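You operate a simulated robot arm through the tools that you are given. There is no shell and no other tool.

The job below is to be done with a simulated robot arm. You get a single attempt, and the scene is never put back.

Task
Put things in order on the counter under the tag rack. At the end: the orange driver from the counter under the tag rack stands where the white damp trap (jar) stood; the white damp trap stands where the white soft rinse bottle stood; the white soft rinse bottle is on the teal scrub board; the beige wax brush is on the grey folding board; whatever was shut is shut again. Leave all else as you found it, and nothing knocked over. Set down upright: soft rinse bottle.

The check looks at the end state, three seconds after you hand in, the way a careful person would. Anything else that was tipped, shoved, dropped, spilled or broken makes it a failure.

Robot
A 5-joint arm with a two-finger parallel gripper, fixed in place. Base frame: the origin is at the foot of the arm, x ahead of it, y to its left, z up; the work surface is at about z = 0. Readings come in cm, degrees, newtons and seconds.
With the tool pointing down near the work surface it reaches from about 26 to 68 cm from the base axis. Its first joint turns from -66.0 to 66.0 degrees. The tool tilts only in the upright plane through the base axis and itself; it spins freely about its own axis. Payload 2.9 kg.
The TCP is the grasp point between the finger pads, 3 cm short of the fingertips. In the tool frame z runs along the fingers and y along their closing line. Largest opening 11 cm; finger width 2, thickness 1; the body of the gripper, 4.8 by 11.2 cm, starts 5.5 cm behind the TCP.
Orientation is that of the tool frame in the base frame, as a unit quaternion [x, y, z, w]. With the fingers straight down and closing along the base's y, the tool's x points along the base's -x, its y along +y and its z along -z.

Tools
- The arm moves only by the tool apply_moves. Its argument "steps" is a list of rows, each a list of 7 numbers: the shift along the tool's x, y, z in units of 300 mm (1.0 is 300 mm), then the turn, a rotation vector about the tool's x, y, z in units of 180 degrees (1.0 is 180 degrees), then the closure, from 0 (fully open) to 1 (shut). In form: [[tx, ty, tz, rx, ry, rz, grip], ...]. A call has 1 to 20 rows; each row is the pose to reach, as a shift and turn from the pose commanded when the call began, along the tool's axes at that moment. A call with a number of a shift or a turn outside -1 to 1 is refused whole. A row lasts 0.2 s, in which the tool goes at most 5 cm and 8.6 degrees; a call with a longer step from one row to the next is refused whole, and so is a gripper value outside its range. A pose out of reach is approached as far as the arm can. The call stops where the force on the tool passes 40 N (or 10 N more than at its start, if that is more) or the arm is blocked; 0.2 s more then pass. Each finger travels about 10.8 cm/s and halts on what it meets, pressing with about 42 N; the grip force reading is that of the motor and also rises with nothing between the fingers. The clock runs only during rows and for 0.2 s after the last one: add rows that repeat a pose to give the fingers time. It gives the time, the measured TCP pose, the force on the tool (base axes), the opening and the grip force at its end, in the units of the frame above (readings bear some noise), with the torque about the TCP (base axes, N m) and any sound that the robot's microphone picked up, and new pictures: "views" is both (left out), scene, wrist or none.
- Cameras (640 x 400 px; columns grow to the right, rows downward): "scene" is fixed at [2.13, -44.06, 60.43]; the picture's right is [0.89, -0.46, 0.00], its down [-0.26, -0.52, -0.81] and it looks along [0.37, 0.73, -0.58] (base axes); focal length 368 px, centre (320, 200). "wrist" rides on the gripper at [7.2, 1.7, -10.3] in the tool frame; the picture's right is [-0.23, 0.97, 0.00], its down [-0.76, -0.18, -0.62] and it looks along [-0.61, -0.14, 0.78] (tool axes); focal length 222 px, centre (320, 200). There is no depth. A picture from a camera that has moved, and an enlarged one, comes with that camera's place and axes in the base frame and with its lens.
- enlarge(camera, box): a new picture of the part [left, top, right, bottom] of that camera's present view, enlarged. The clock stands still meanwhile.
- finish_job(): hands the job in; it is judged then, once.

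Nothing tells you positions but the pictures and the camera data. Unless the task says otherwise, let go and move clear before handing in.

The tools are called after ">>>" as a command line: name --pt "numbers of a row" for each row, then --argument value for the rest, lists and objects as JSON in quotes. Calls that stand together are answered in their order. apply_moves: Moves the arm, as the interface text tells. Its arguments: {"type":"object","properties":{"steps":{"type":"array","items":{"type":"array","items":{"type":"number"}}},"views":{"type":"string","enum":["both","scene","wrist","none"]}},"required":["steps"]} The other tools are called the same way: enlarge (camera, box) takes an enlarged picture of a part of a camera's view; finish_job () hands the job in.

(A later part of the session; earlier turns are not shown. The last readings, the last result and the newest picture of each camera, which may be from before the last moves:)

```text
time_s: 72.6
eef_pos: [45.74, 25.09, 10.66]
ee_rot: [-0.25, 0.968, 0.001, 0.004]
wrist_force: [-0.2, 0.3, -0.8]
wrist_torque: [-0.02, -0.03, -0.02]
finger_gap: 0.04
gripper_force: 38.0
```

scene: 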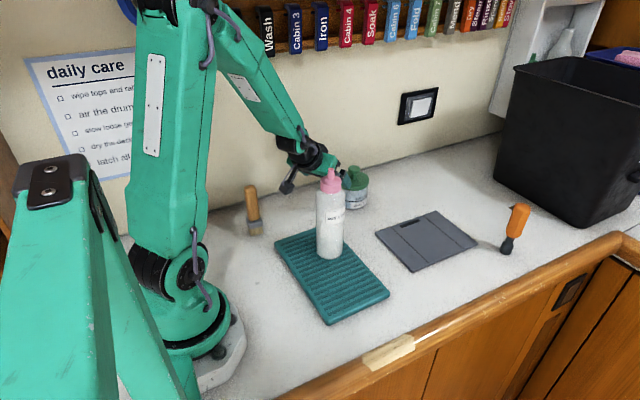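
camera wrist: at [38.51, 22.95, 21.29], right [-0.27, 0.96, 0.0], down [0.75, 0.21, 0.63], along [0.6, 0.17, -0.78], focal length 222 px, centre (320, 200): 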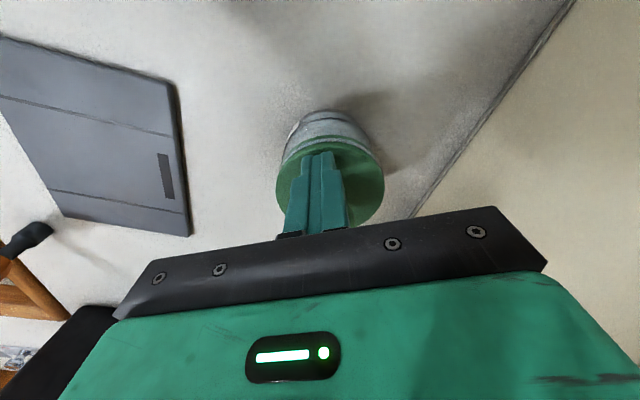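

>>> apply_moves --pt "0 0 0.004 0 0 0 1" --pt "0 0 0.008 0 0 0 1" --pt "0 0 0.012 0 0 0 1" --pt "0 0 0.012 0 0 0 1" --views "wrist"

>>> enlarge --camera "scene" --box '[335, 160, 375, 210]'

>>> enlarge --camera "wrist" --box '[250, 80, 390, 220]'

```text
time_s: 73.6
eef_pos: [45.71, 25.05, 10.53]
ee_rot: [-0.249, 0.968, 0.001, 0.005]
wrist_force: [-10.9, -3.3, 28.3]
wrist_torque: [-0.11, 0.39, -0.03]
finger_gap: 0.01
gripper_force: 37.9
camera wrist: at [38.5, 22.93, 20.81], right [-0.27, 0.96, 0.0], down [0.75, 0.21, 0.63], along [0.61, 0.17, -0.78], focal length 222 px, centre (320, 200)
```

wrist: 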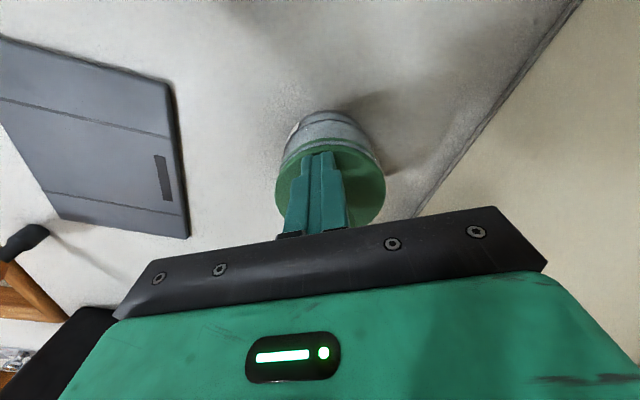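

```text
8.00 times, centred on (355, 185) of scene
camera zoom: at [2.11, -44.06, 60.42], right [0.89, -0.46, 0.0], down [-0.26, -0.52, -0.82], along [0.37, 0.73, -0.58], focal length 2942 px, centre (40, 320)
```

zoom: 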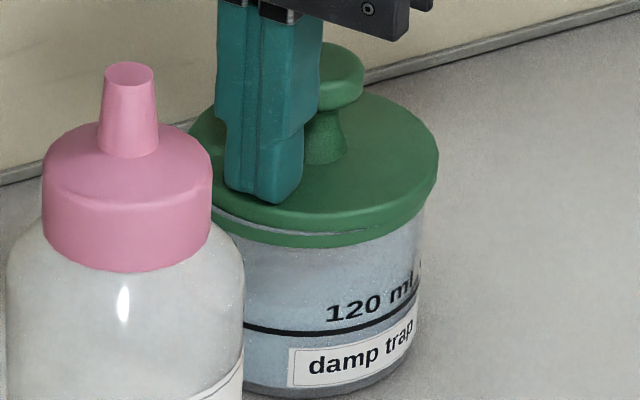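

```text
2.86 times, centred on (320, 150) of wrist
camera zoom: at [38.5, 22.93, 20.81], right [-0.27, 0.96, 0.0], down [0.75, 0.21, 0.63], along [0.61, 0.17, -0.78], focal length 635 px, centre (320, 343)
```

zoom: 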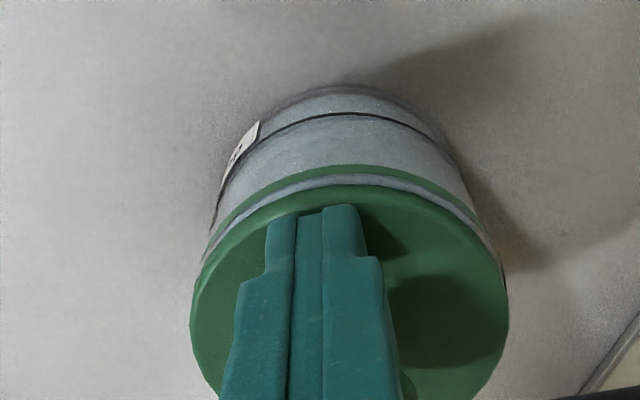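

Pressing the near rim at 28 N didn't level it, so the lid probably sits a few millimetres off-centre, pushed outward. I'll rise, turn the gripper so it closes along the radial direction, and gently squeeze lid and jar together to recentre the lid.

>>> apply_moves --pt "0 0 -0.04 0 0 0 1" --pt "0 0 -0.12 0 0 0 1" --pt "0 0 -0.22 0 0 0 1" --pt "-0.025 0 -0.22 0 0 -0.0455 0.8" --pt "-0.05 0 -0.22 0 0 -0.0909 0.6" --pt "-0.075 0 -0.22 0 0 -0.1364 0.4" --pt "-0.0967 0 -0.22 0 0 -0.1818 0.2" --pt "-0.0967 0 -0.22 0 0 -0.2273 0" --pt "-0.0967 0 -0.22 0 0 -0.2727 0" --pt "-0.0967 0 -0.22 0 0 -0.3182 0" --pt "-0.0967 0 -0.22 0 0 -0.3636 0" --pt "-0.0967 0 -0.22 0 0 -0.4091 0" --pt "-0.0967 0 -0.22 0 0 -0.4545 0" --pt "-0.0967 0 -0.22 0 0 -0.5 0" --pt "-0.0967 0 -0.22 0 0 -0.5 0" --views "both"

>>> enlarge --camera "wrist" --box '[240, 60, 400, 190]'

>>> enlarge --camera "scene" --box '[335, 160, 375, 210]'

```text
time_s: 76.8
eef_pos: [48.22, 26.34, 17.04]
ee_rot: [0.862, -0.508, 0.002, -0.002]
wrist_force: [-0.8, -0.3, -0.7]
wrist_torque: [0.01, -0.02, -0.01]
finger_gap: 11.02
gripper_force: 0.0
camera wrist: at [50.17, 19.19, 27.29], right [-0.96, -0.27, -0.01], down [-0.22, 0.75, 0.62], along [-0.17, 0.6, -0.78], focal length 222 px, centre (320, 200)
```

scene: 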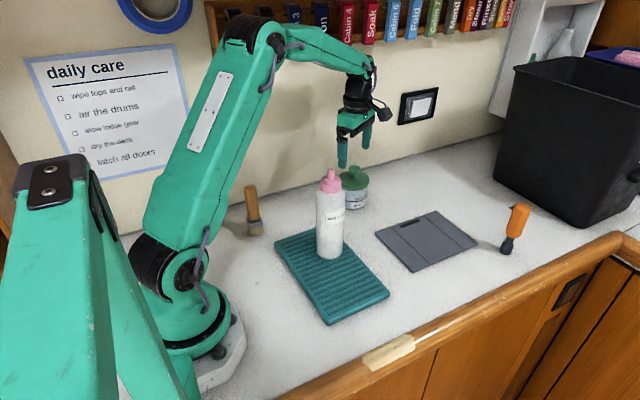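
wrist: 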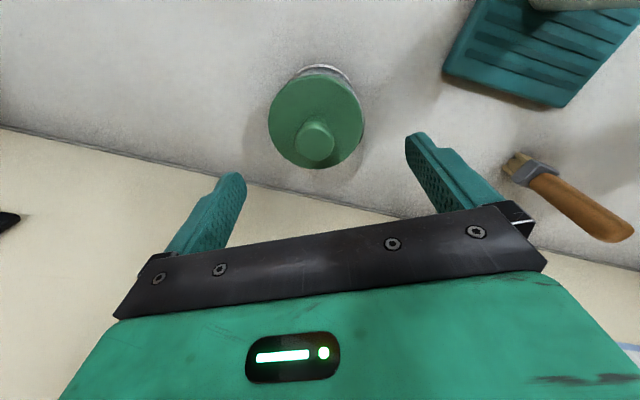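

```text
3.08 times, centred on (320, 125) of wrist
camera zoom: at [50.17, 19.19, 27.29], right [-0.96, -0.27, -0.01], down [-0.22, 0.75, 0.62], along [-0.17, 0.6, -0.78], focal length 684 px, centre (320, 431)
```

zoom: 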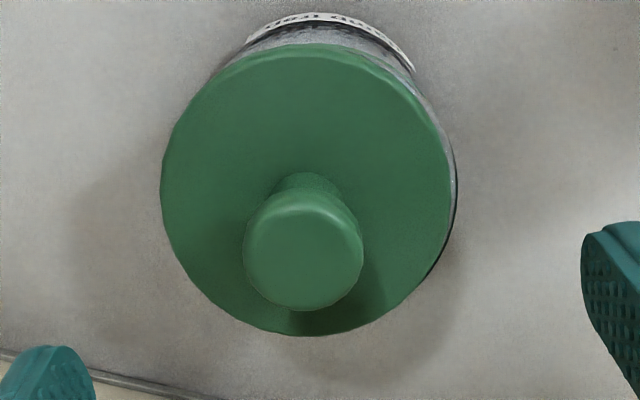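

```text
8.00 times, centred on (355, 185) of scene
camera zoom: at [2.13, -44.06, 60.43], right [0.89, -0.46, 0.0], down [-0.26, -0.52, -0.81], along [0.37, 0.73, -0.58], focal length 2942 px, centre (40, 320)
```

zoom: 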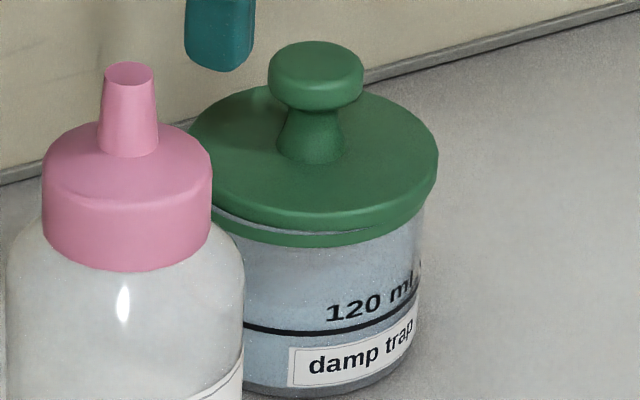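

The lid is offset about half a centimetre outward relative to the body. I'll descend with the fingers on the inner and outer sides and squeeze gently to push it back.

>>> apply_moves --pt "0 0 0.1 0 0 0 0" --pt "0 0 0.2 0 0 0 0" --pt "0 0 0.28 0 0 0 0" --pt "0 0 0.3333 0 0 0 0" --pt "0 0 0.3333 0 0 0 0" --views "both"

>>> enlarge --camera "scene" --box '[325, 130, 395, 215]'

```text
time_s: 78.0
eef_pos: [48.38, 26.54, 6.92]
ee_rot: [0.861, -0.509, 0.002, -0.003]
wrist_force: [0.1, 0.2, 0.5]
wrist_torque: [0.04, 0.07, -0.02]
finger_gap: 10.99
gripper_force: 0.1
camera wrist: at [50.2, 19.29, 17.19], right [-0.96, -0.27, -0.01], down [-0.22, 0.75, 0.62], along [-0.16, 0.6, -0.78], focal length 222 px, centre (320, 200)
```

scene: 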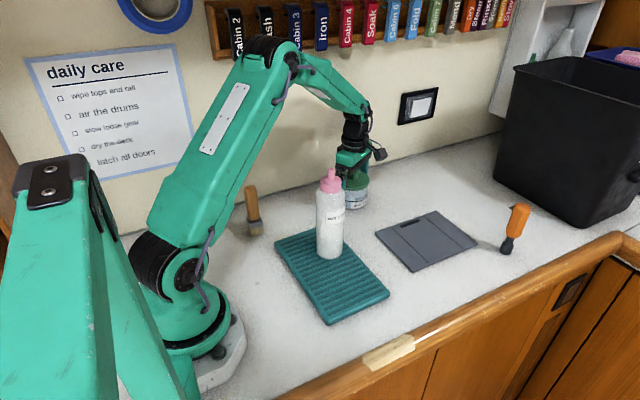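
wrist: 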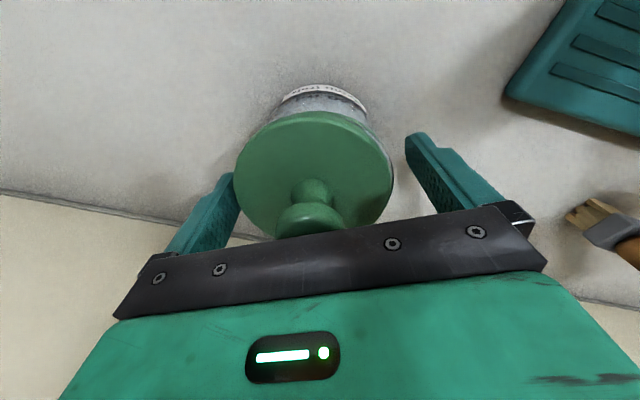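

```text
4.71 times, centred on (360, 172) of scene
camera zoom: at [2.13, -44.06, 60.43], right [0.89, -0.46, 0.0], down [-0.26, -0.52, -0.81], along [0.37, 0.73, -0.58], focal length 1731 px, centre (132, 329)
```

zoom: 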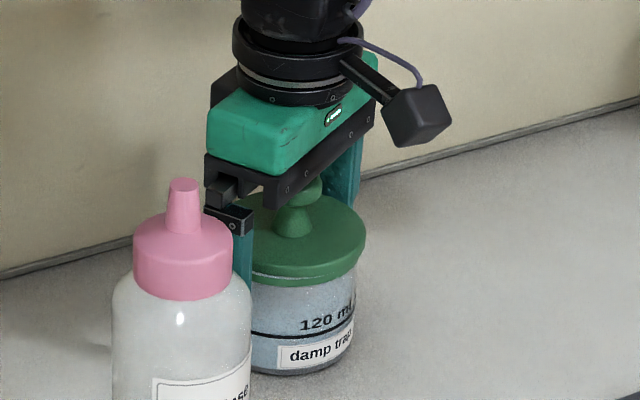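

>>> apply_moves --pt "0 0 0 0 0 0 0.1" --pt "0 0 0 0 0 0 0.16" --pt "0 0 0 0 0 0 0.2" --pt "0 0 0 0 0 0 0.24" --pt "0 0 0 0 0 0 0.3" --pt "0 0 0 0 0 0 0.4" --pt "0 0 0 0 0 0 0.4" --views "both"

>>> enlarge --camera "scene" --box '[325, 130, 395, 215]'

>>> enlarge --camera "wrist" --box '[220, 60, 420, 240]'

```text
time_s: 79.6
eef_pos: [48.25, 26.4, 6.91]
ee_rot: [0.861, -0.508, 0.002, -0.003]
wrist_force: [-1.9, -1.0, 0.9]
wrist_torque: [-0.25, 0.31, 0.0]
finger_gap: 8.33
gripper_force: 41.8
heard: snap
camera wrist: at [50.2, 19.28, 17.22], right [-0.96, -0.27, -0.01], down [-0.22, 0.75, 0.62], along [-0.16, 0.6, -0.78], focal length 222 px, centre (320, 200)
```

scene: 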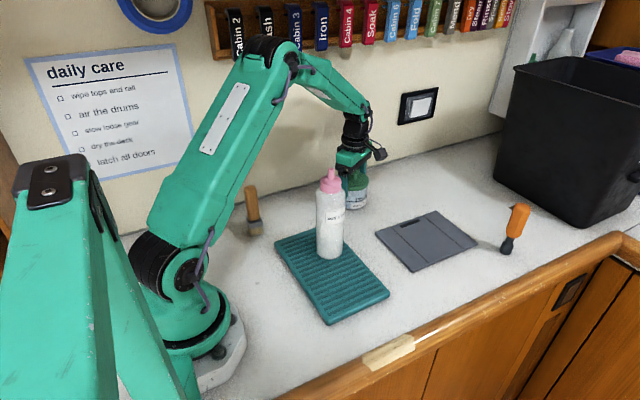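
wrist: 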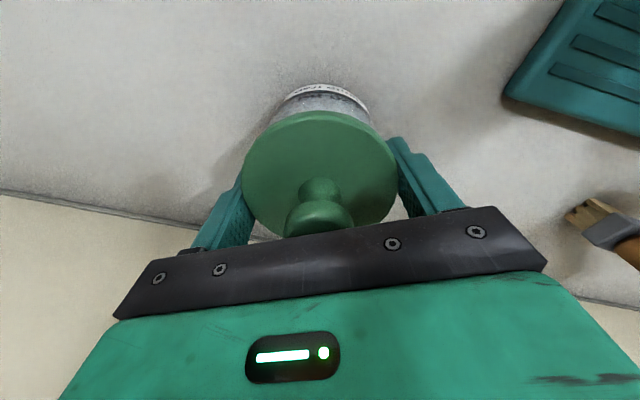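

```text
4.71 times, centred on (360, 172) of scene
camera zoom: at [2.13, -44.06, 60.43], right [0.89, -0.46, 0.0], down [-0.26, -0.52, -0.81], along [0.37, 0.73, -0.58], focal length 1731 px, centre (132, 329)
```

zoom: 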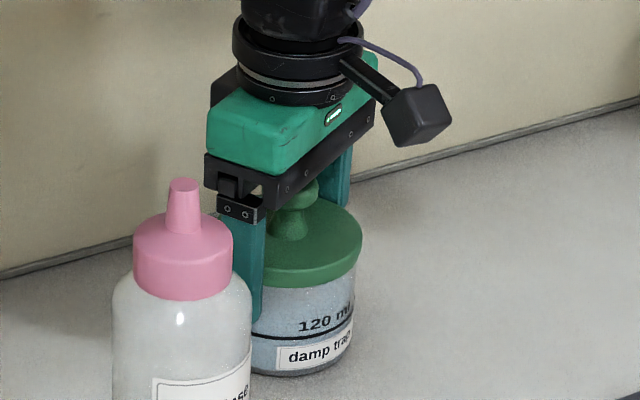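

```text
2.22 times, centred on (320, 150) of wrist
camera zoom: at [50.2, 19.28, 17.22], right [-0.96, -0.27, -0.01], down [-0.22, 0.75, 0.62], along [-0.16, 0.6, -0.78], focal length 494 px, centre (320, 311)
```

zoom: 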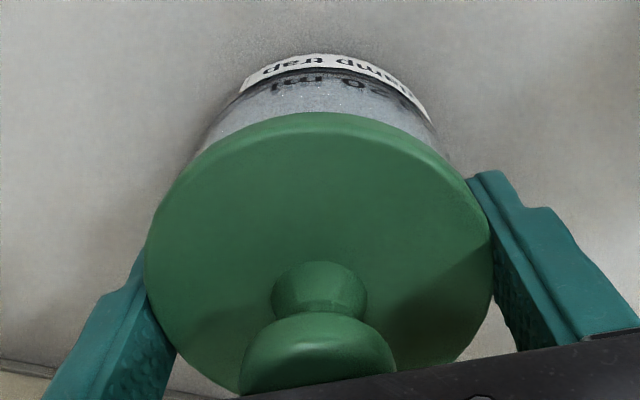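

Another snap, the gap is now 8.33 cm, and the lid looks flush and centred. I'll open gently and inspect.

>>> apply_moves --pt "0 0 0 0 0 0 0.23" --pt "0 0 0 0 0 0 0.18" --pt "0 0 0 0 0 0 0.1" --pt "0 0 0 0 0 0 0" --pt "0 0 0 0 0 0 0" --views "wrist"

>>> enlarge --camera "scene" --box '[335, 160, 375, 210]'

>>> enlarge --camera "wrist" --box '[220, 60, 420, 240]'

```text
time_s: 80.8
eef_pos: [48.22, 26.4, 6.86]
ee_rot: [0.861, -0.508, 0.002, -0.004]
wrist_force: [0.7, 0.5, -1.2]
wrist_torque: [-0.02, -0.01, 0.03]
finger_gap: 10.98
gripper_force: 0.1
heard: snap
camera wrist: at [50.21, 19.28, 17.21], right [-0.96, -0.27, -0.01], down [-0.22, 0.75, 0.62], along [-0.16, 0.6, -0.78], focal length 222 px, centre (320, 200)
```

wrist: 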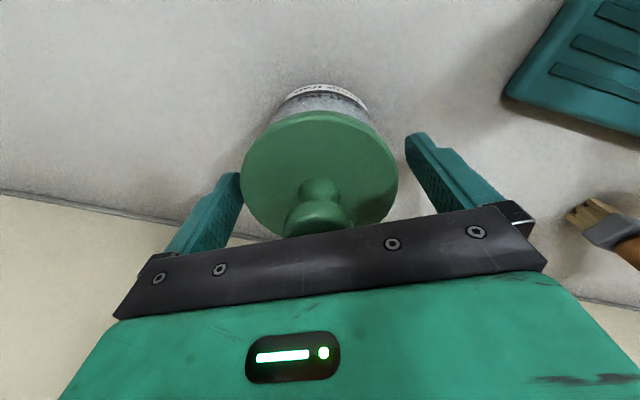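

```text
8.00 times, centred on (355, 185) of scene
camera zoom: at [2.13, -44.06, 60.43], right [0.89, -0.46, 0.0], down [-0.26, -0.52, -0.81], along [0.37, 0.73, -0.58], focal length 2942 px, centre (40, 320)
```

zoom: 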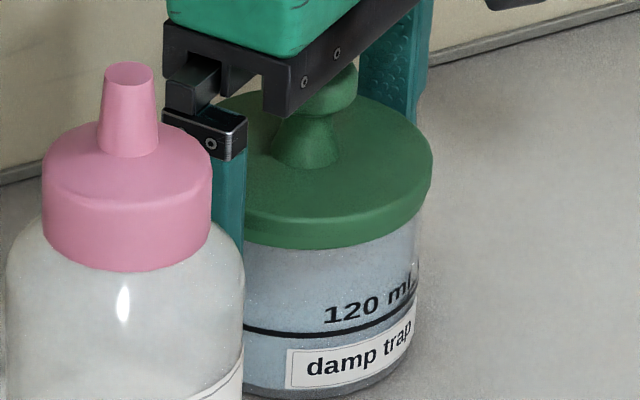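

```text
2.22 times, centred on (320, 150) of wrist
camera zoom: at [50.21, 19.28, 17.21], right [-0.96, -0.27, -0.01], down [-0.22, 0.75, 0.62], along [-0.16, 0.6, -0.78], focal length 494 px, centre (320, 311)
```

zoom: 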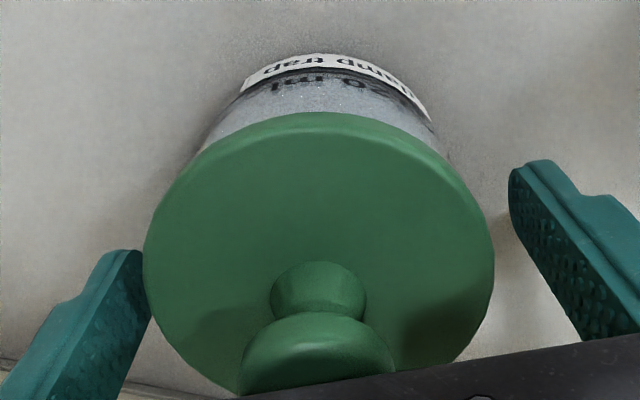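

That snap on release looks like the latch engaging, and the seam is now closed as it was originally. I'll rise straight up without touching it and inspect.

>>> apply_moves --pt "0 0 -0.05 0 0 0 0" --pt "0 0 -0.12 0 0 0 0" --pt "0 0 -0.22 0 0 0 0" --pt "0 0 -0.32 0 0 0 0" --pt "0 0 -0.42 0 0 0 0" --pt "0 0 -0.42 0 0 0 0" --views "both"

>>> enlarge --camera "scene" --box '[335, 160, 375, 210]'

>>> enlarge --camera "wrist" --box '[240, 40, 400, 170]'

```text
time_s: 82.2
eef_pos: [48.3, 26.49, 19.37]
ee_rot: [0.861, -0.509, 0.001, -0.003]
wrist_force: [-0.9, 0.3, 0.3]
wrist_torque: [0.0, 0.0, 0.0]
finger_gap: 11.0
gripper_force: 0.1
camera wrist: at [50.07, 19.21, 29.74], right [-0.96, -0.27, -0.01], down [-0.22, 0.75, 0.62], along [-0.16, 0.6, -0.78], focal length 222 px, centre (320, 200)
```

scene: 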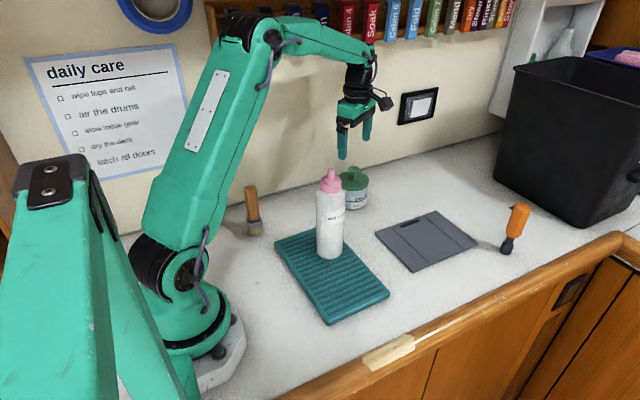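
wrist: 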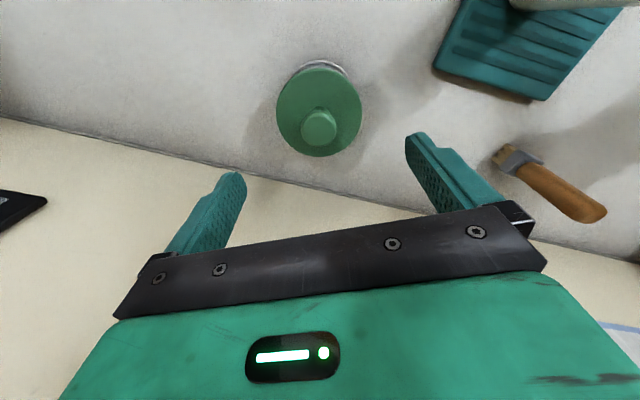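

```text
8.00 times, centred on (355, 185) of scene
camera zoom: at [2.13, -44.06, 60.43], right [0.89, -0.46, 0.0], down [-0.26, -0.52, -0.81], along [0.37, 0.73, -0.58], focal length 2942 px, centre (40, 320)
```

zoom: 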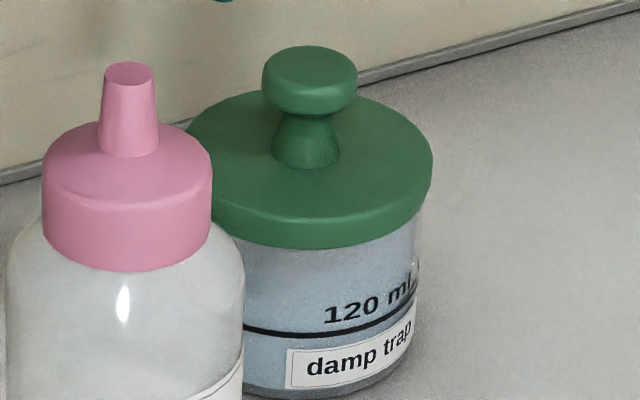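

```text
3.08 times, centred on (320, 105) of wrist
camera zoom: at [50.07, 19.21, 29.74], right [-0.96, -0.27, -0.01], down [-0.22, 0.75, 0.62], along [-0.16, 0.6, -0.78], focal length 684 px, centre (320, 492)
```

zoom: 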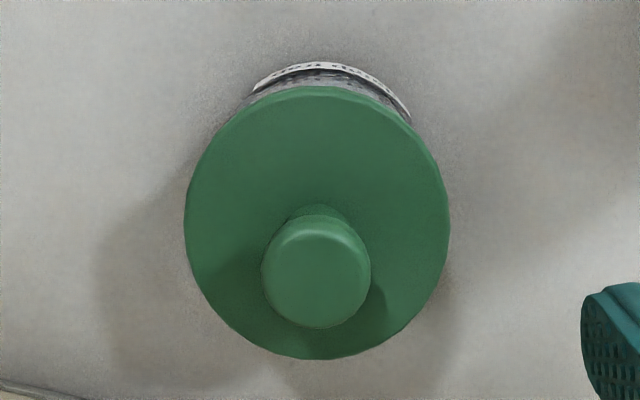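

The jar is at the bottle's old spot, upright, with the lid flush and no seam visible. Next is the driver: I'll swing over toward it, unwinding the spin and staying high.

>>> apply_moves --pt "0.0691 0.0153 -0.0117 0 0 0.0434 0" --pt "0.1382 0.0306 -0.0233 0 0 0.0868 0" --pt "0.2073 0.0459 -0.035 0 0 0.1302 0" --pt "0.2763 0.0612 -0.0467 0 0 0.1736 0" --pt "0.3454 0.0765 -0.0583 0 0 0.217 0" --pt "0.4145 0.0918 -0.07 0 0 0.2604 0" --pt "0.4836 0.107 -0.0817 0 0 0.3038 0" --pt "0.5527 0.1223 -0.0933 0 0 0.3472 0" --pt "0.6218 0.1376 -0.105 0 0 0.3906 0" --pt "0.6908 0.1529 -0.1167 0 0 0.434 0" --pt "0.7599 0.1682 -0.1283 0 0 0.4774 0" --pt "0.829 0.1835 -0.14 0 0 0.5208 0" --pt "0.829 0.1835 -0.14 0 0 0.5208 0" --views "both"

>>> enlarge --camera "scene" --box '[330, 150, 385, 215]'

```text
time_s: 85.0
eef_pos: [55.44, 2.05, 23.68]
ee_rot: [-0.217, 0.976, 0.0, 0.003]
wrist_force: [0.8, -0.1, -0.1]
wrist_torque: [-0.01, 0.01, 0.01]
finger_gap: 11.0
gripper_force: 0.1
camera wrist: at [48.05, 0.4, 33.97], right [-0.21, 0.98, 0.0], down [0.76, 0.16, 0.63], along [0.61, 0.13, -0.78], focal length 222 px, centre (320, 200)
```

scene: 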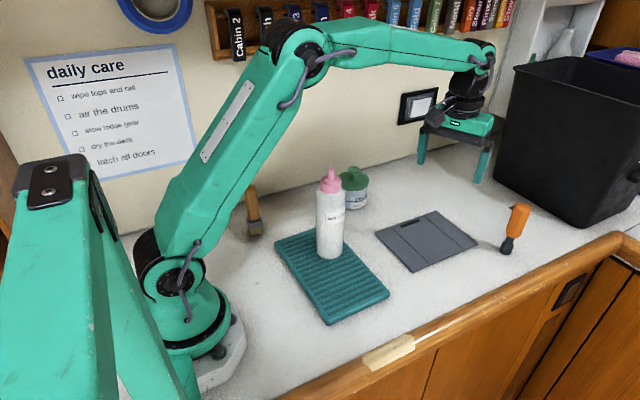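
wrist: 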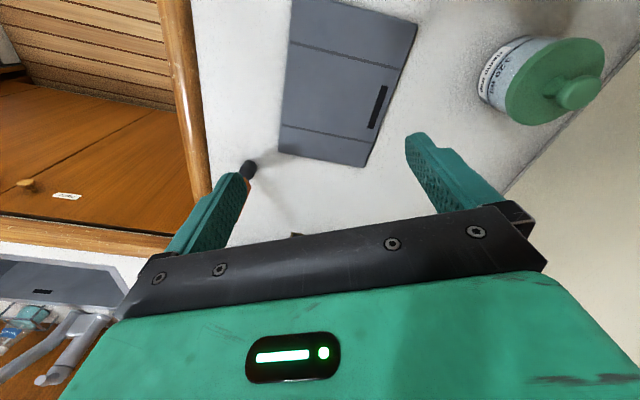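

```text
6.15 times, centred on (358, 182) of scene
camera zoom: at [2.13, -44.06, 60.43], right [0.89, -0.46, 0.0], down [-0.26, -0.52, -0.81], along [0.37, 0.72, -0.58], focal length 2263 px, centre (89, 308)
```

zoom: 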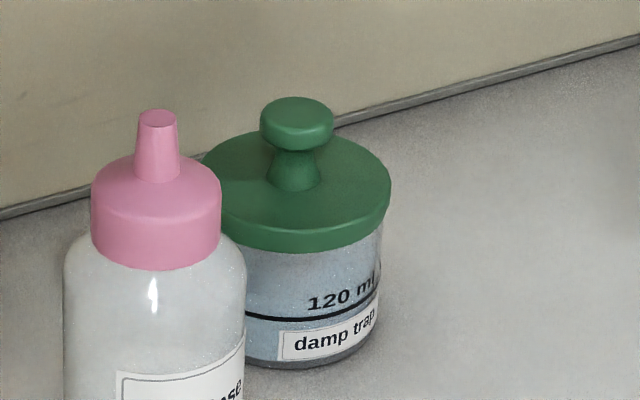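

>>> apply_moves --pt "0.01 -0.0705 -0.011 0 0 0.0435 0" --pt "0.02 -0.141 -0.022 0 0 0.087 0" --pt "0.03 -0.2115 -0.033 0 0 0.1304 0" --pt "0.0395 -0.282 -0.0433 0 0 0.1739 0" --pt "0.0395 -0.282 -0.0433 0 0 0.1739 0" --views "both"

>>> enlarge --camera "wrist" --box '[220, 60, 420, 230]'

>>> enlarge --camera "scene" --box '[470, 180, 570, 270]'

```text
time_s: 86.2
eef_pos: [57.92, -6.3, 25.12]
ee_rot: [0.055, 0.998, 0.0, 0.003]
wrist_force: [0.7, -0.3, -0.6]
wrist_torque: [0.0, 0.04, 0.01]
finger_gap: 11.02
gripper_force: 0.0
camera wrist: at [50.82, -3.89, 35.43], right [0.33, 0.94, 0.0], down [0.73, -0.26, 0.63], along [0.59, -0.21, -0.78], focal length 222 px, centre (320, 200)
```

scene: 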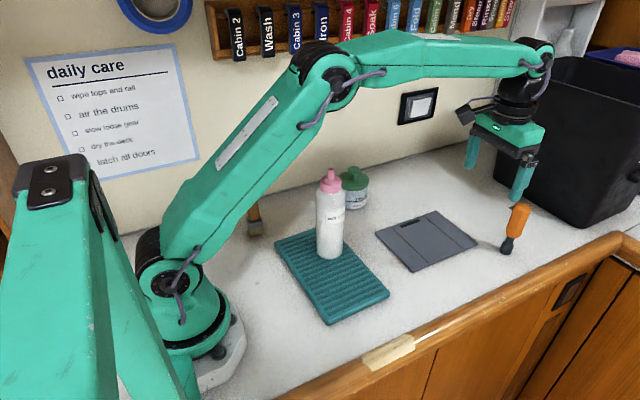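
wrist: 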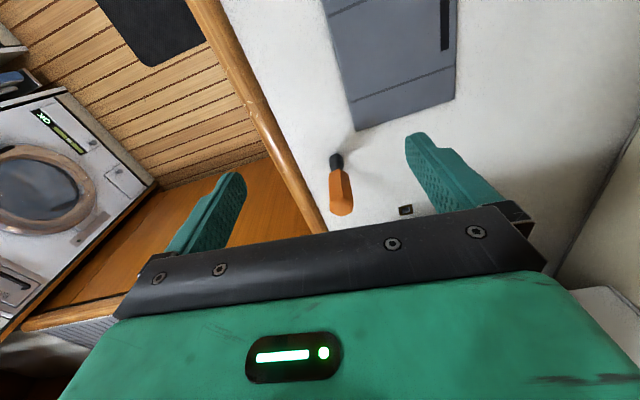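

```text
2.35 times, centred on (320, 145) of wrist
camera zoom: at [50.82, -3.89, 35.43], right [0.33, 0.94, 0.0], down [0.73, -0.26, 0.63], along [0.59, -0.21, -0.78], focal length 523 px, centre (320, 329)
```

zoom: 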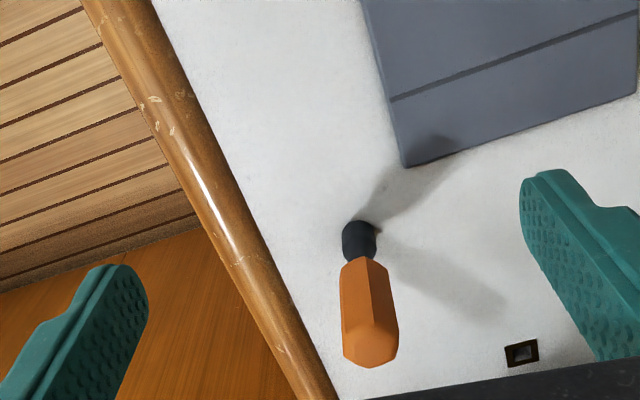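

```text
4.44 times, centred on (520, 225) of scene
camera zoom: at [2.13, -44.06, 60.43], right [0.89, -0.46, 0.0], down [-0.26, -0.52, -0.81], along [0.37, 0.72, -0.58], focal length 1634 px, centre (-569, 89)
```

zoom: 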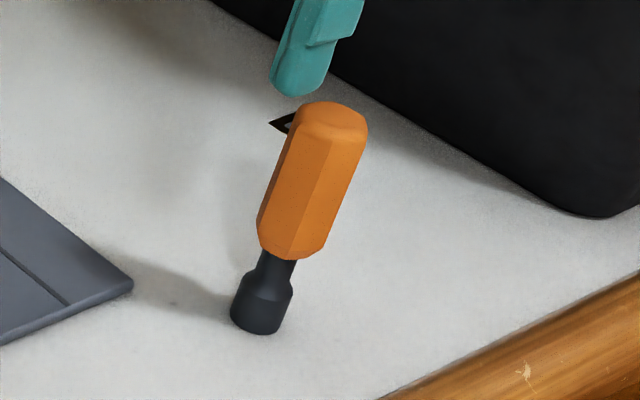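

The driver stands at about (69.9, -7.5), with its handle from roughly z = 4.5 to 13.5. I'll tilt 40° and move to a pre-grasp point behind and above it.

>>> apply_moves --pt "-0.018 0 0.033 0 -0.0317 0 0" --pt "-0.038 0 0.066 0 -0.0635 0 0" --pt "-0.06 0 0.1 0 -0.0952 0 0" --pt "-0.082 0 0.133 0 -0.127 0 0" --pt "-0.104 0 0.166 0 -0.1587 0 0" --pt "-0.126 0 0.2 0 -0.1905 0 0" --pt "-0.1482 0 0.2333 0 -0.2222 0 0" --pt "-0.1482 0 0.2333 0 -0.2222 0 0" --views "both"

>>> enlarge --camera "wrist" --box '[220, 60, 420, 230]'

>>> enlarge --camera "scene" --box '[450, 130, 590, 270]'

```text
time_s: 88.0
eef_pos: [62.31, -6.81, 18.14]
ee_rot: [0.052, 0.937, -0.018, 0.345]
wrist_force: [-0.2, 1.2, -0.4]
wrist_torque: [0.02, 0.02, 0.01]
finger_gap: 10.98
gripper_force: 0.1
camera wrist: at [50.41, -3.81, 21.21], right [0.28, 0.95, 0.15], down [0.16, -0.2, 0.97], along [0.95, -0.25, -0.2], focal length 222 px, centre (320, 200)
```

scene: 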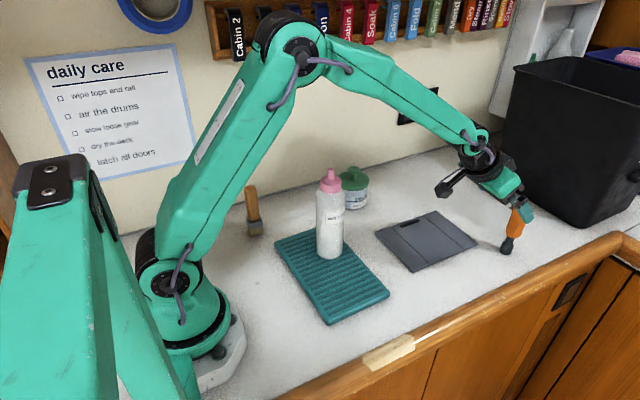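
wrist: 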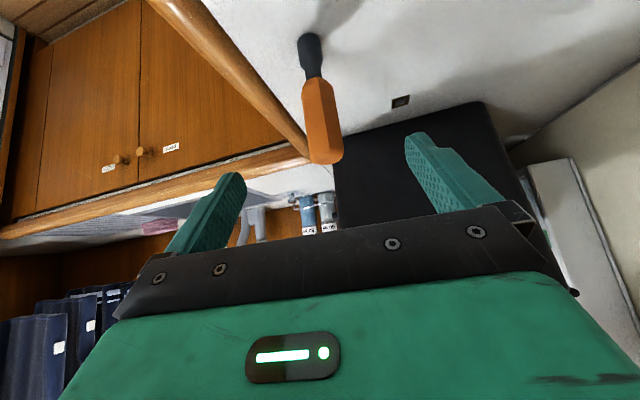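

```text
2.35 times, centred on (320, 145) of wrist
camera zoom: at [50.41, -3.81, 21.21], right [0.28, 0.95, 0.15], down [0.16, -0.2, 0.97], along [0.95, -0.25, -0.2], focal length 523 px, centre (320, 329)
```

zoom: 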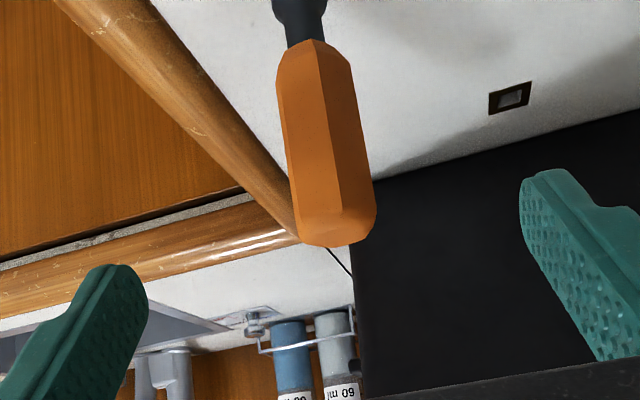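

```text
2.86 times, centred on (520, 200) of scene
camera zoom: at [2.13, -44.06, 60.43], right [0.89, -0.46, 0.0], down [-0.26, -0.52, -0.81], along [0.37, 0.73, -0.58], focal length 1051 px, centre (-251, 200)
```

zoom: 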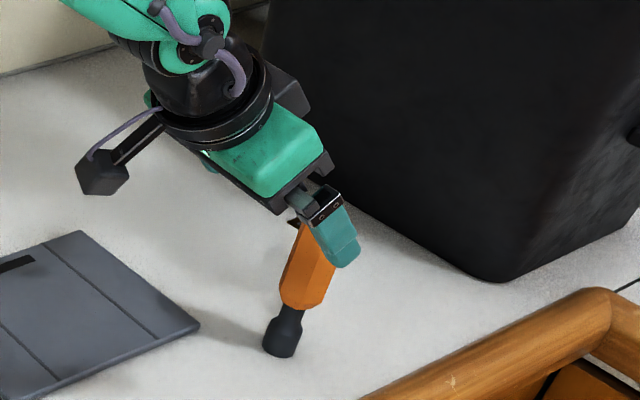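

The driver is centred between the fingers to about 1 mm. I'll advance along the tool axis.

>>> apply_moves --pt "0 0.002 0.06 0 0 0 0" --pt "0 0.004 0.12 0 0 0 0" --pt "0 0.004 0.18 0 0 0 0" --pt "0 0.004 0.24 0 0 0 0" --pt "0 0.004 0.29 0 0 0 0" --pt "0 0.004 0.29 0 0 0 0" --views "both"

>>> enlarge --camera "wrist" --box '[220, 60, 420, 230]'

>>> enlarge --camera "scene" --box '[450, 130, 590, 270]'

```text
time_s: 89.4
eef_pos: [68.13, -7.03, 11.28]
ee_rot: [0.052, 0.938, -0.017, 0.343]
wrist_force: [-0.5, -0.3, -0.6]
wrist_torque: [-0.01, -0.01, 0.0]
finger_gap: 11.0
gripper_force: 0.0
camera wrist: at [56.1, -4.17, 14.52], right [0.28, 0.95, 0.15], down [0.16, -0.2, 0.97], along [0.95, -0.24, -0.2], focal length 222 px, centre (320, 200)
```

scene: 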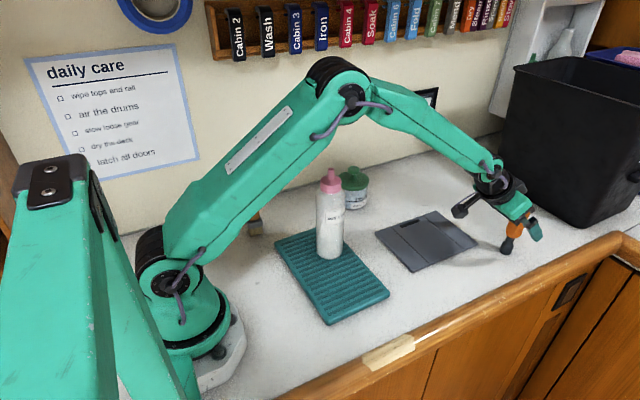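
wrist: 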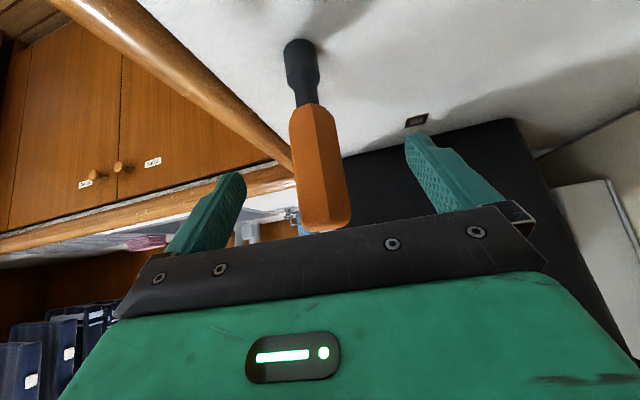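

```text
2.35 times, centred on (320, 145) of wrist
camera zoom: at [56.1, -4.17, 14.52], right [0.28, 0.95, 0.15], down [0.16, -0.2, 0.97], along [0.95, -0.24, -0.2], focal length 523 px, centre (320, 329)
```

zoom: 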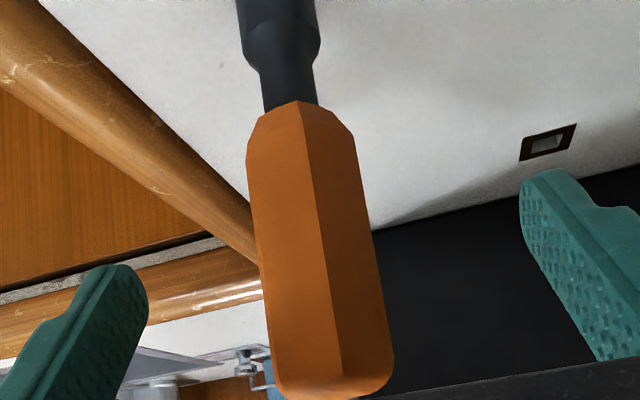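

```text
2.86 times, centred on (520, 200) of scene
camera zoom: at [2.13, -44.06, 60.43], right [0.89, -0.46, 0.0], down [-0.26, -0.52, -0.81], along [0.37, 0.73, -0.58], focal length 1051 px, centre (-251, 200)
```

zoom: 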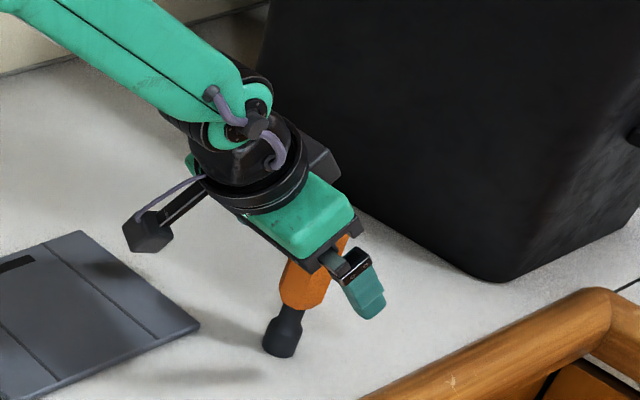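

>>> apply_moves --pt "0 0 0.025 0 0 0 0" --pt "0 0 0.05 0 0 0 0" --pt "0 0 0.0633 0 0 0 0" --pt "0 0 0.0633 0 0 0 0" --views "both"

>>> enlarge --camera "scene" --box '[450, 130, 590, 270]'

```text
time_s: 90.4
eef_pos: [69.25, -7.26, 9.9]
ee_rot: [0.051, 0.937, -0.017, 0.345]
wrist_force: [-0.1, 0.3, -1.3]
wrist_torque: [0.03, 0.02, -0.03]
finger_gap: 10.97
gripper_force: 0.0
camera wrist: at [57.26, -4.34, 13.13], right [0.28, 0.95, 0.15], down [0.16, -0.2, 0.97], along [0.95, -0.25, -0.2], focal length 222 px, centre (320, 200)
```

scene: 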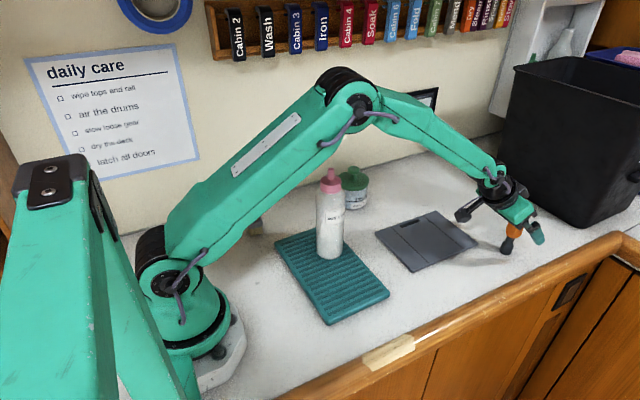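
wrist: 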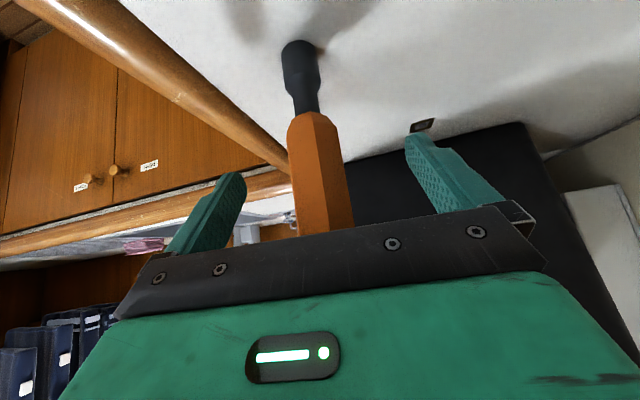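

```text
2.86 times, centred on (520, 200) of scene
camera zoom: at [2.13, -44.06, 60.43], right [0.89, -0.46, 0.0], down [-0.26, -0.52, -0.81], along [0.37, 0.73, -0.58], focal length 1051 px, centre (-251, 200)
```

zoom: 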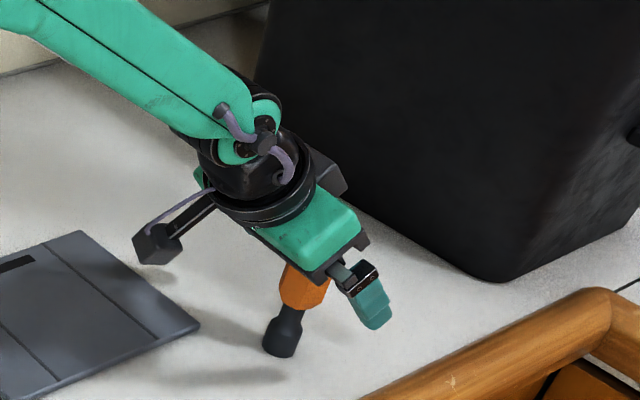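

Well centred. I'll close on the handle.

>>> apply_moves --pt "0 0 0 0 0 0 0.2" --pt "0 0 0 0 0 0 0.4" --pt "0 0 0 0 0 0 0.52" --pt "0 0 0 0 0 0 0.6" --pt "0 0 0 0 0 0 0.7" --pt "0 0 0 0 0 0 1" --pt "0 0 0 0 0 0 1" --views "both"

>>> enlarge --camera "scene" --box '[450, 130, 590, 270]'

```text
time_s: 92.0
eef_pos: [69.26, -7.27, 9.91]
ee_rot: [0.052, 0.937, -0.017, 0.344]
wrist_force: [0.4, 0.6, 1.1]
wrist_torque: [-0.02, -0.03, 0.02]
finger_gap: 3.27
gripper_force: 42.0
camera wrist: at [57.25, -4.34, 13.14], right [0.28, 0.95, 0.15], down [0.16, -0.2, 0.97], along [0.95, -0.25, -0.2], focal length 222 px, centre (320, 200)
```

scene: 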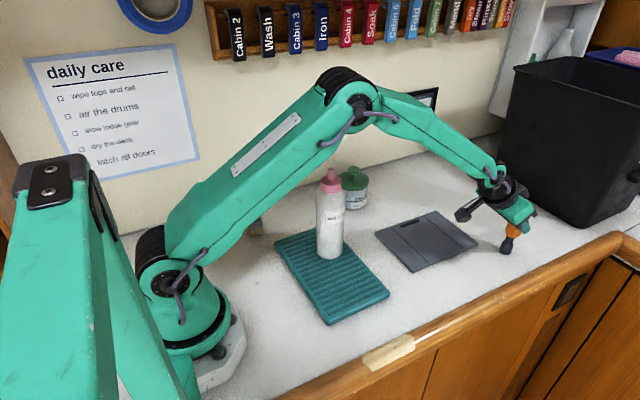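
wrist: 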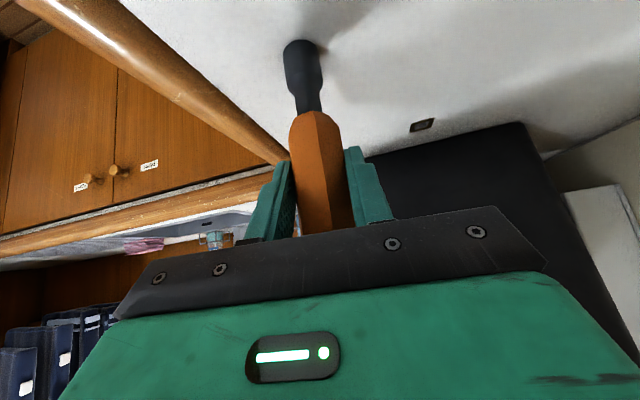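

```text
2.86 times, centred on (520, 200) of scene
camera zoom: at [2.13, -44.06, 60.43], right [0.89, -0.46, 0.0], down [-0.26, -0.52, -0.81], along [0.37, 0.73, -0.58], focal length 1051 px, centre (-251, 200)
```

zoom: 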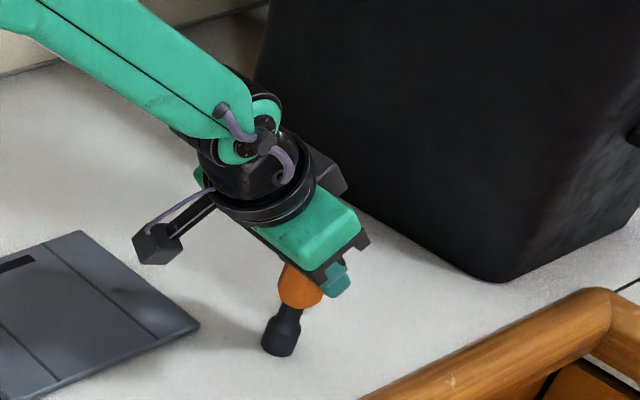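

The grip on the handle is solid at 3.27 cm. I'll lift straight up 5 cm.

>>> apply_moves --pt "-0.0107 0 -0.0128 0 0 0 1" --pt "-0.0321 0 -0.0383 0 0 0 1" --pt "-0.0643 0 -0.0766 0 0 0 1" --pt "-0.0964 0 -0.1149 0 0 0 1" --pt "-0.1071 0 -0.1277 0 0 0 1" --pt "-0.1071 0 -0.1277 0 0 0 1" --views "both"

>>> enlarge --camera "scene" --box '[450, 130, 590, 270]'

```text
time_s: 93.4
eef_pos: [69.17, -7.2, 14.97]
ee_rot: [0.052, 0.937, -0.017, 0.344]
wrist_force: [0.2, 0.4, -1.6]
wrist_torque: [-0.03, 0.02, 0.04]
finger_gap: 3.25
gripper_force: 41.9
camera wrist: at [57.18, -4.22, 18.15], right [0.28, 0.95, 0.15], down [0.16, -0.2, 0.97], along [0.95, -0.24, -0.2], focal length 222 px, centre (320, 200)
```

scene: 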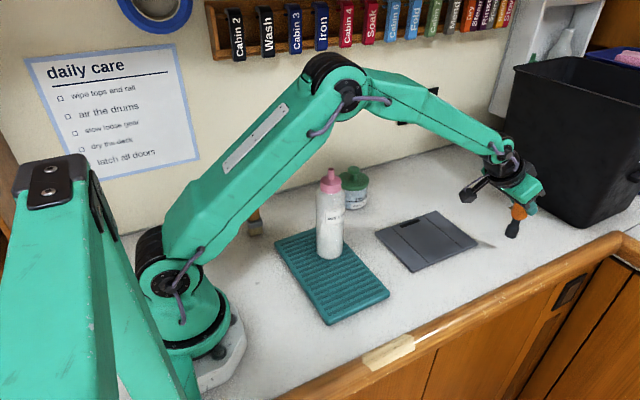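
wrist: 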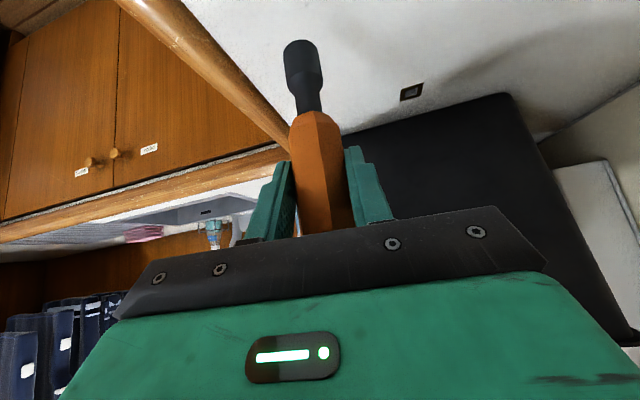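

```text
2.86 times, centred on (520, 200) of scene
camera zoom: at [2.13, -44.06, 60.43], right [0.89, -0.46, 0.0], down [-0.26, -0.52, -0.81], along [0.37, 0.73, -0.58], focal length 1051 px, centre (-251, 200)
```

zoom: 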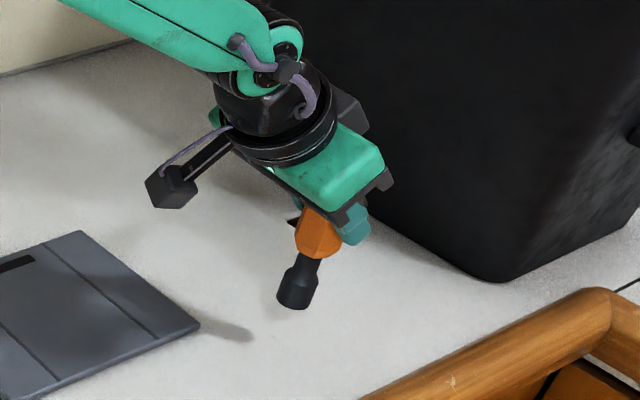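

The driver lifts cleanly at 1.6 N. At the jar's old spot, though, this low tilted grip would bring the wrist camera down close to the jar's knob, so I'll set the driver back in place and re-grip about 2.3 cm higher on the handle.

>>> apply_moves --pt "0.0214 0 0.0255 0 0 0 1" --pt "0.0536 0 0.0638 0 0 0 1" --pt "0.0857 0 0.1021 0 0 0 1" --pt "0.1007 0 0.12 0 0 0 1" --pt "0.105 0 0.1251 0 0 0 1" --pt "0.1076 0 0.1282 0 0 0 1" --pt "0.1076 0 0.1282 0 0 0 1" --views "none"

```text
time_s: 95.0
eef_pos: [69.31, -7.13, 9.96]
ee_rot: [0.052, 0.937, -0.017, 0.345]
wrist_force: [-1.2, 0.0, 4.6]
wrist_torque: [0.02, 0.08, -0.02]
finger_gap: 3.26
gripper_force: 41.5
```

>>> apply_moves --pt "0 0 0 0 0 0 0.68" --pt "0 0 0 0 0 0 0.62" --pt "0 0 0 0 0 0 0.5" --pt "0 0 0 0 0 0 0.4" --pt "0 0 0 0 0 0 0.4" --pt "-0.0214 0 -0.0255 0 0 0 0.4" --pt "-0.0493 0 -0.0587 0 0 0 0.4" --pt "-0.0493 0 -0.0587 0 0 0 0.4" --views "both"

>>> enlarge --camera "scene" --box '[450, 130, 590, 270]'

>>> enlarge --camera "wrist" --box '[220, 60, 420, 230]'

```text
time_s: 96.8
eef_pos: [68.99, -7.23, 12.3]
ee_rot: [0.051, 0.937, -0.017, 0.344]
wrist_force: [-0.1, 0.3, 0.5]
wrist_torque: [0.03, 0.02, -0.01]
finger_gap: 6.59
gripper_force: 0.0
camera wrist: at [57.12, -4.3, 15.47], right [0.28, 0.95, 0.15], down [0.16, -0.2, 0.97], along [0.95, -0.24, -0.2], focal length 222 px, centre (320, 200)
```

scene: 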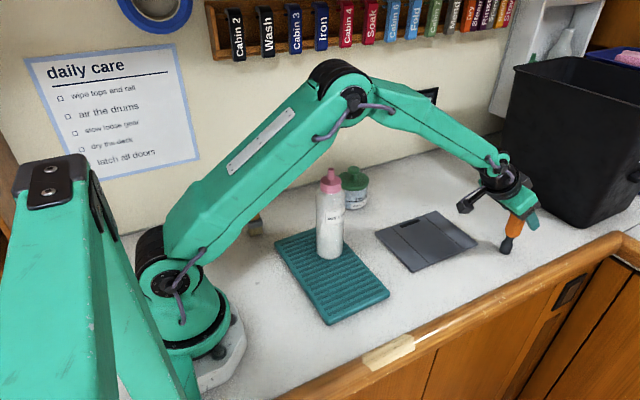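
wrist: 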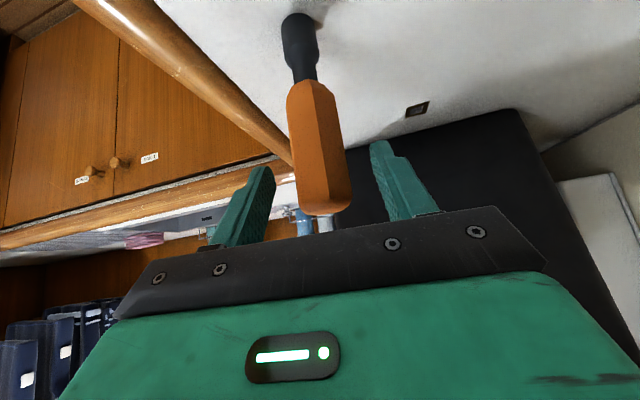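

```text
2.86 times, centred on (520, 200) of scene
camera zoom: at [2.13, -44.06, 60.43], right [0.89, -0.46, 0.0], down [-0.26, -0.52, -0.81], along [0.37, 0.73, -0.58], focal length 1051 px, centre (-251, 200)
```

zoom: 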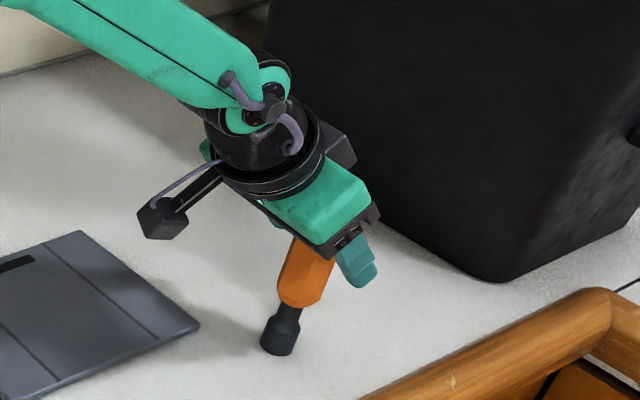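

```text
2.35 times, centred on (320, 145) of wrist
camera zoom: at [57.12, -4.3, 15.47], right [0.28, 0.95, 0.15], down [0.16, -0.2, 0.97], along [0.95, -0.24, -0.2], focal length 523 px, centre (320, 329)
```

zoom: 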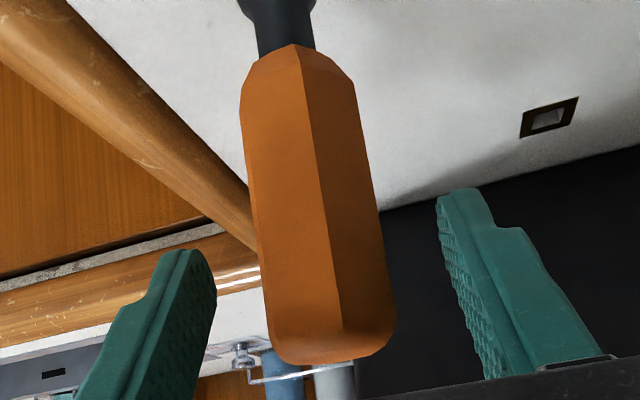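

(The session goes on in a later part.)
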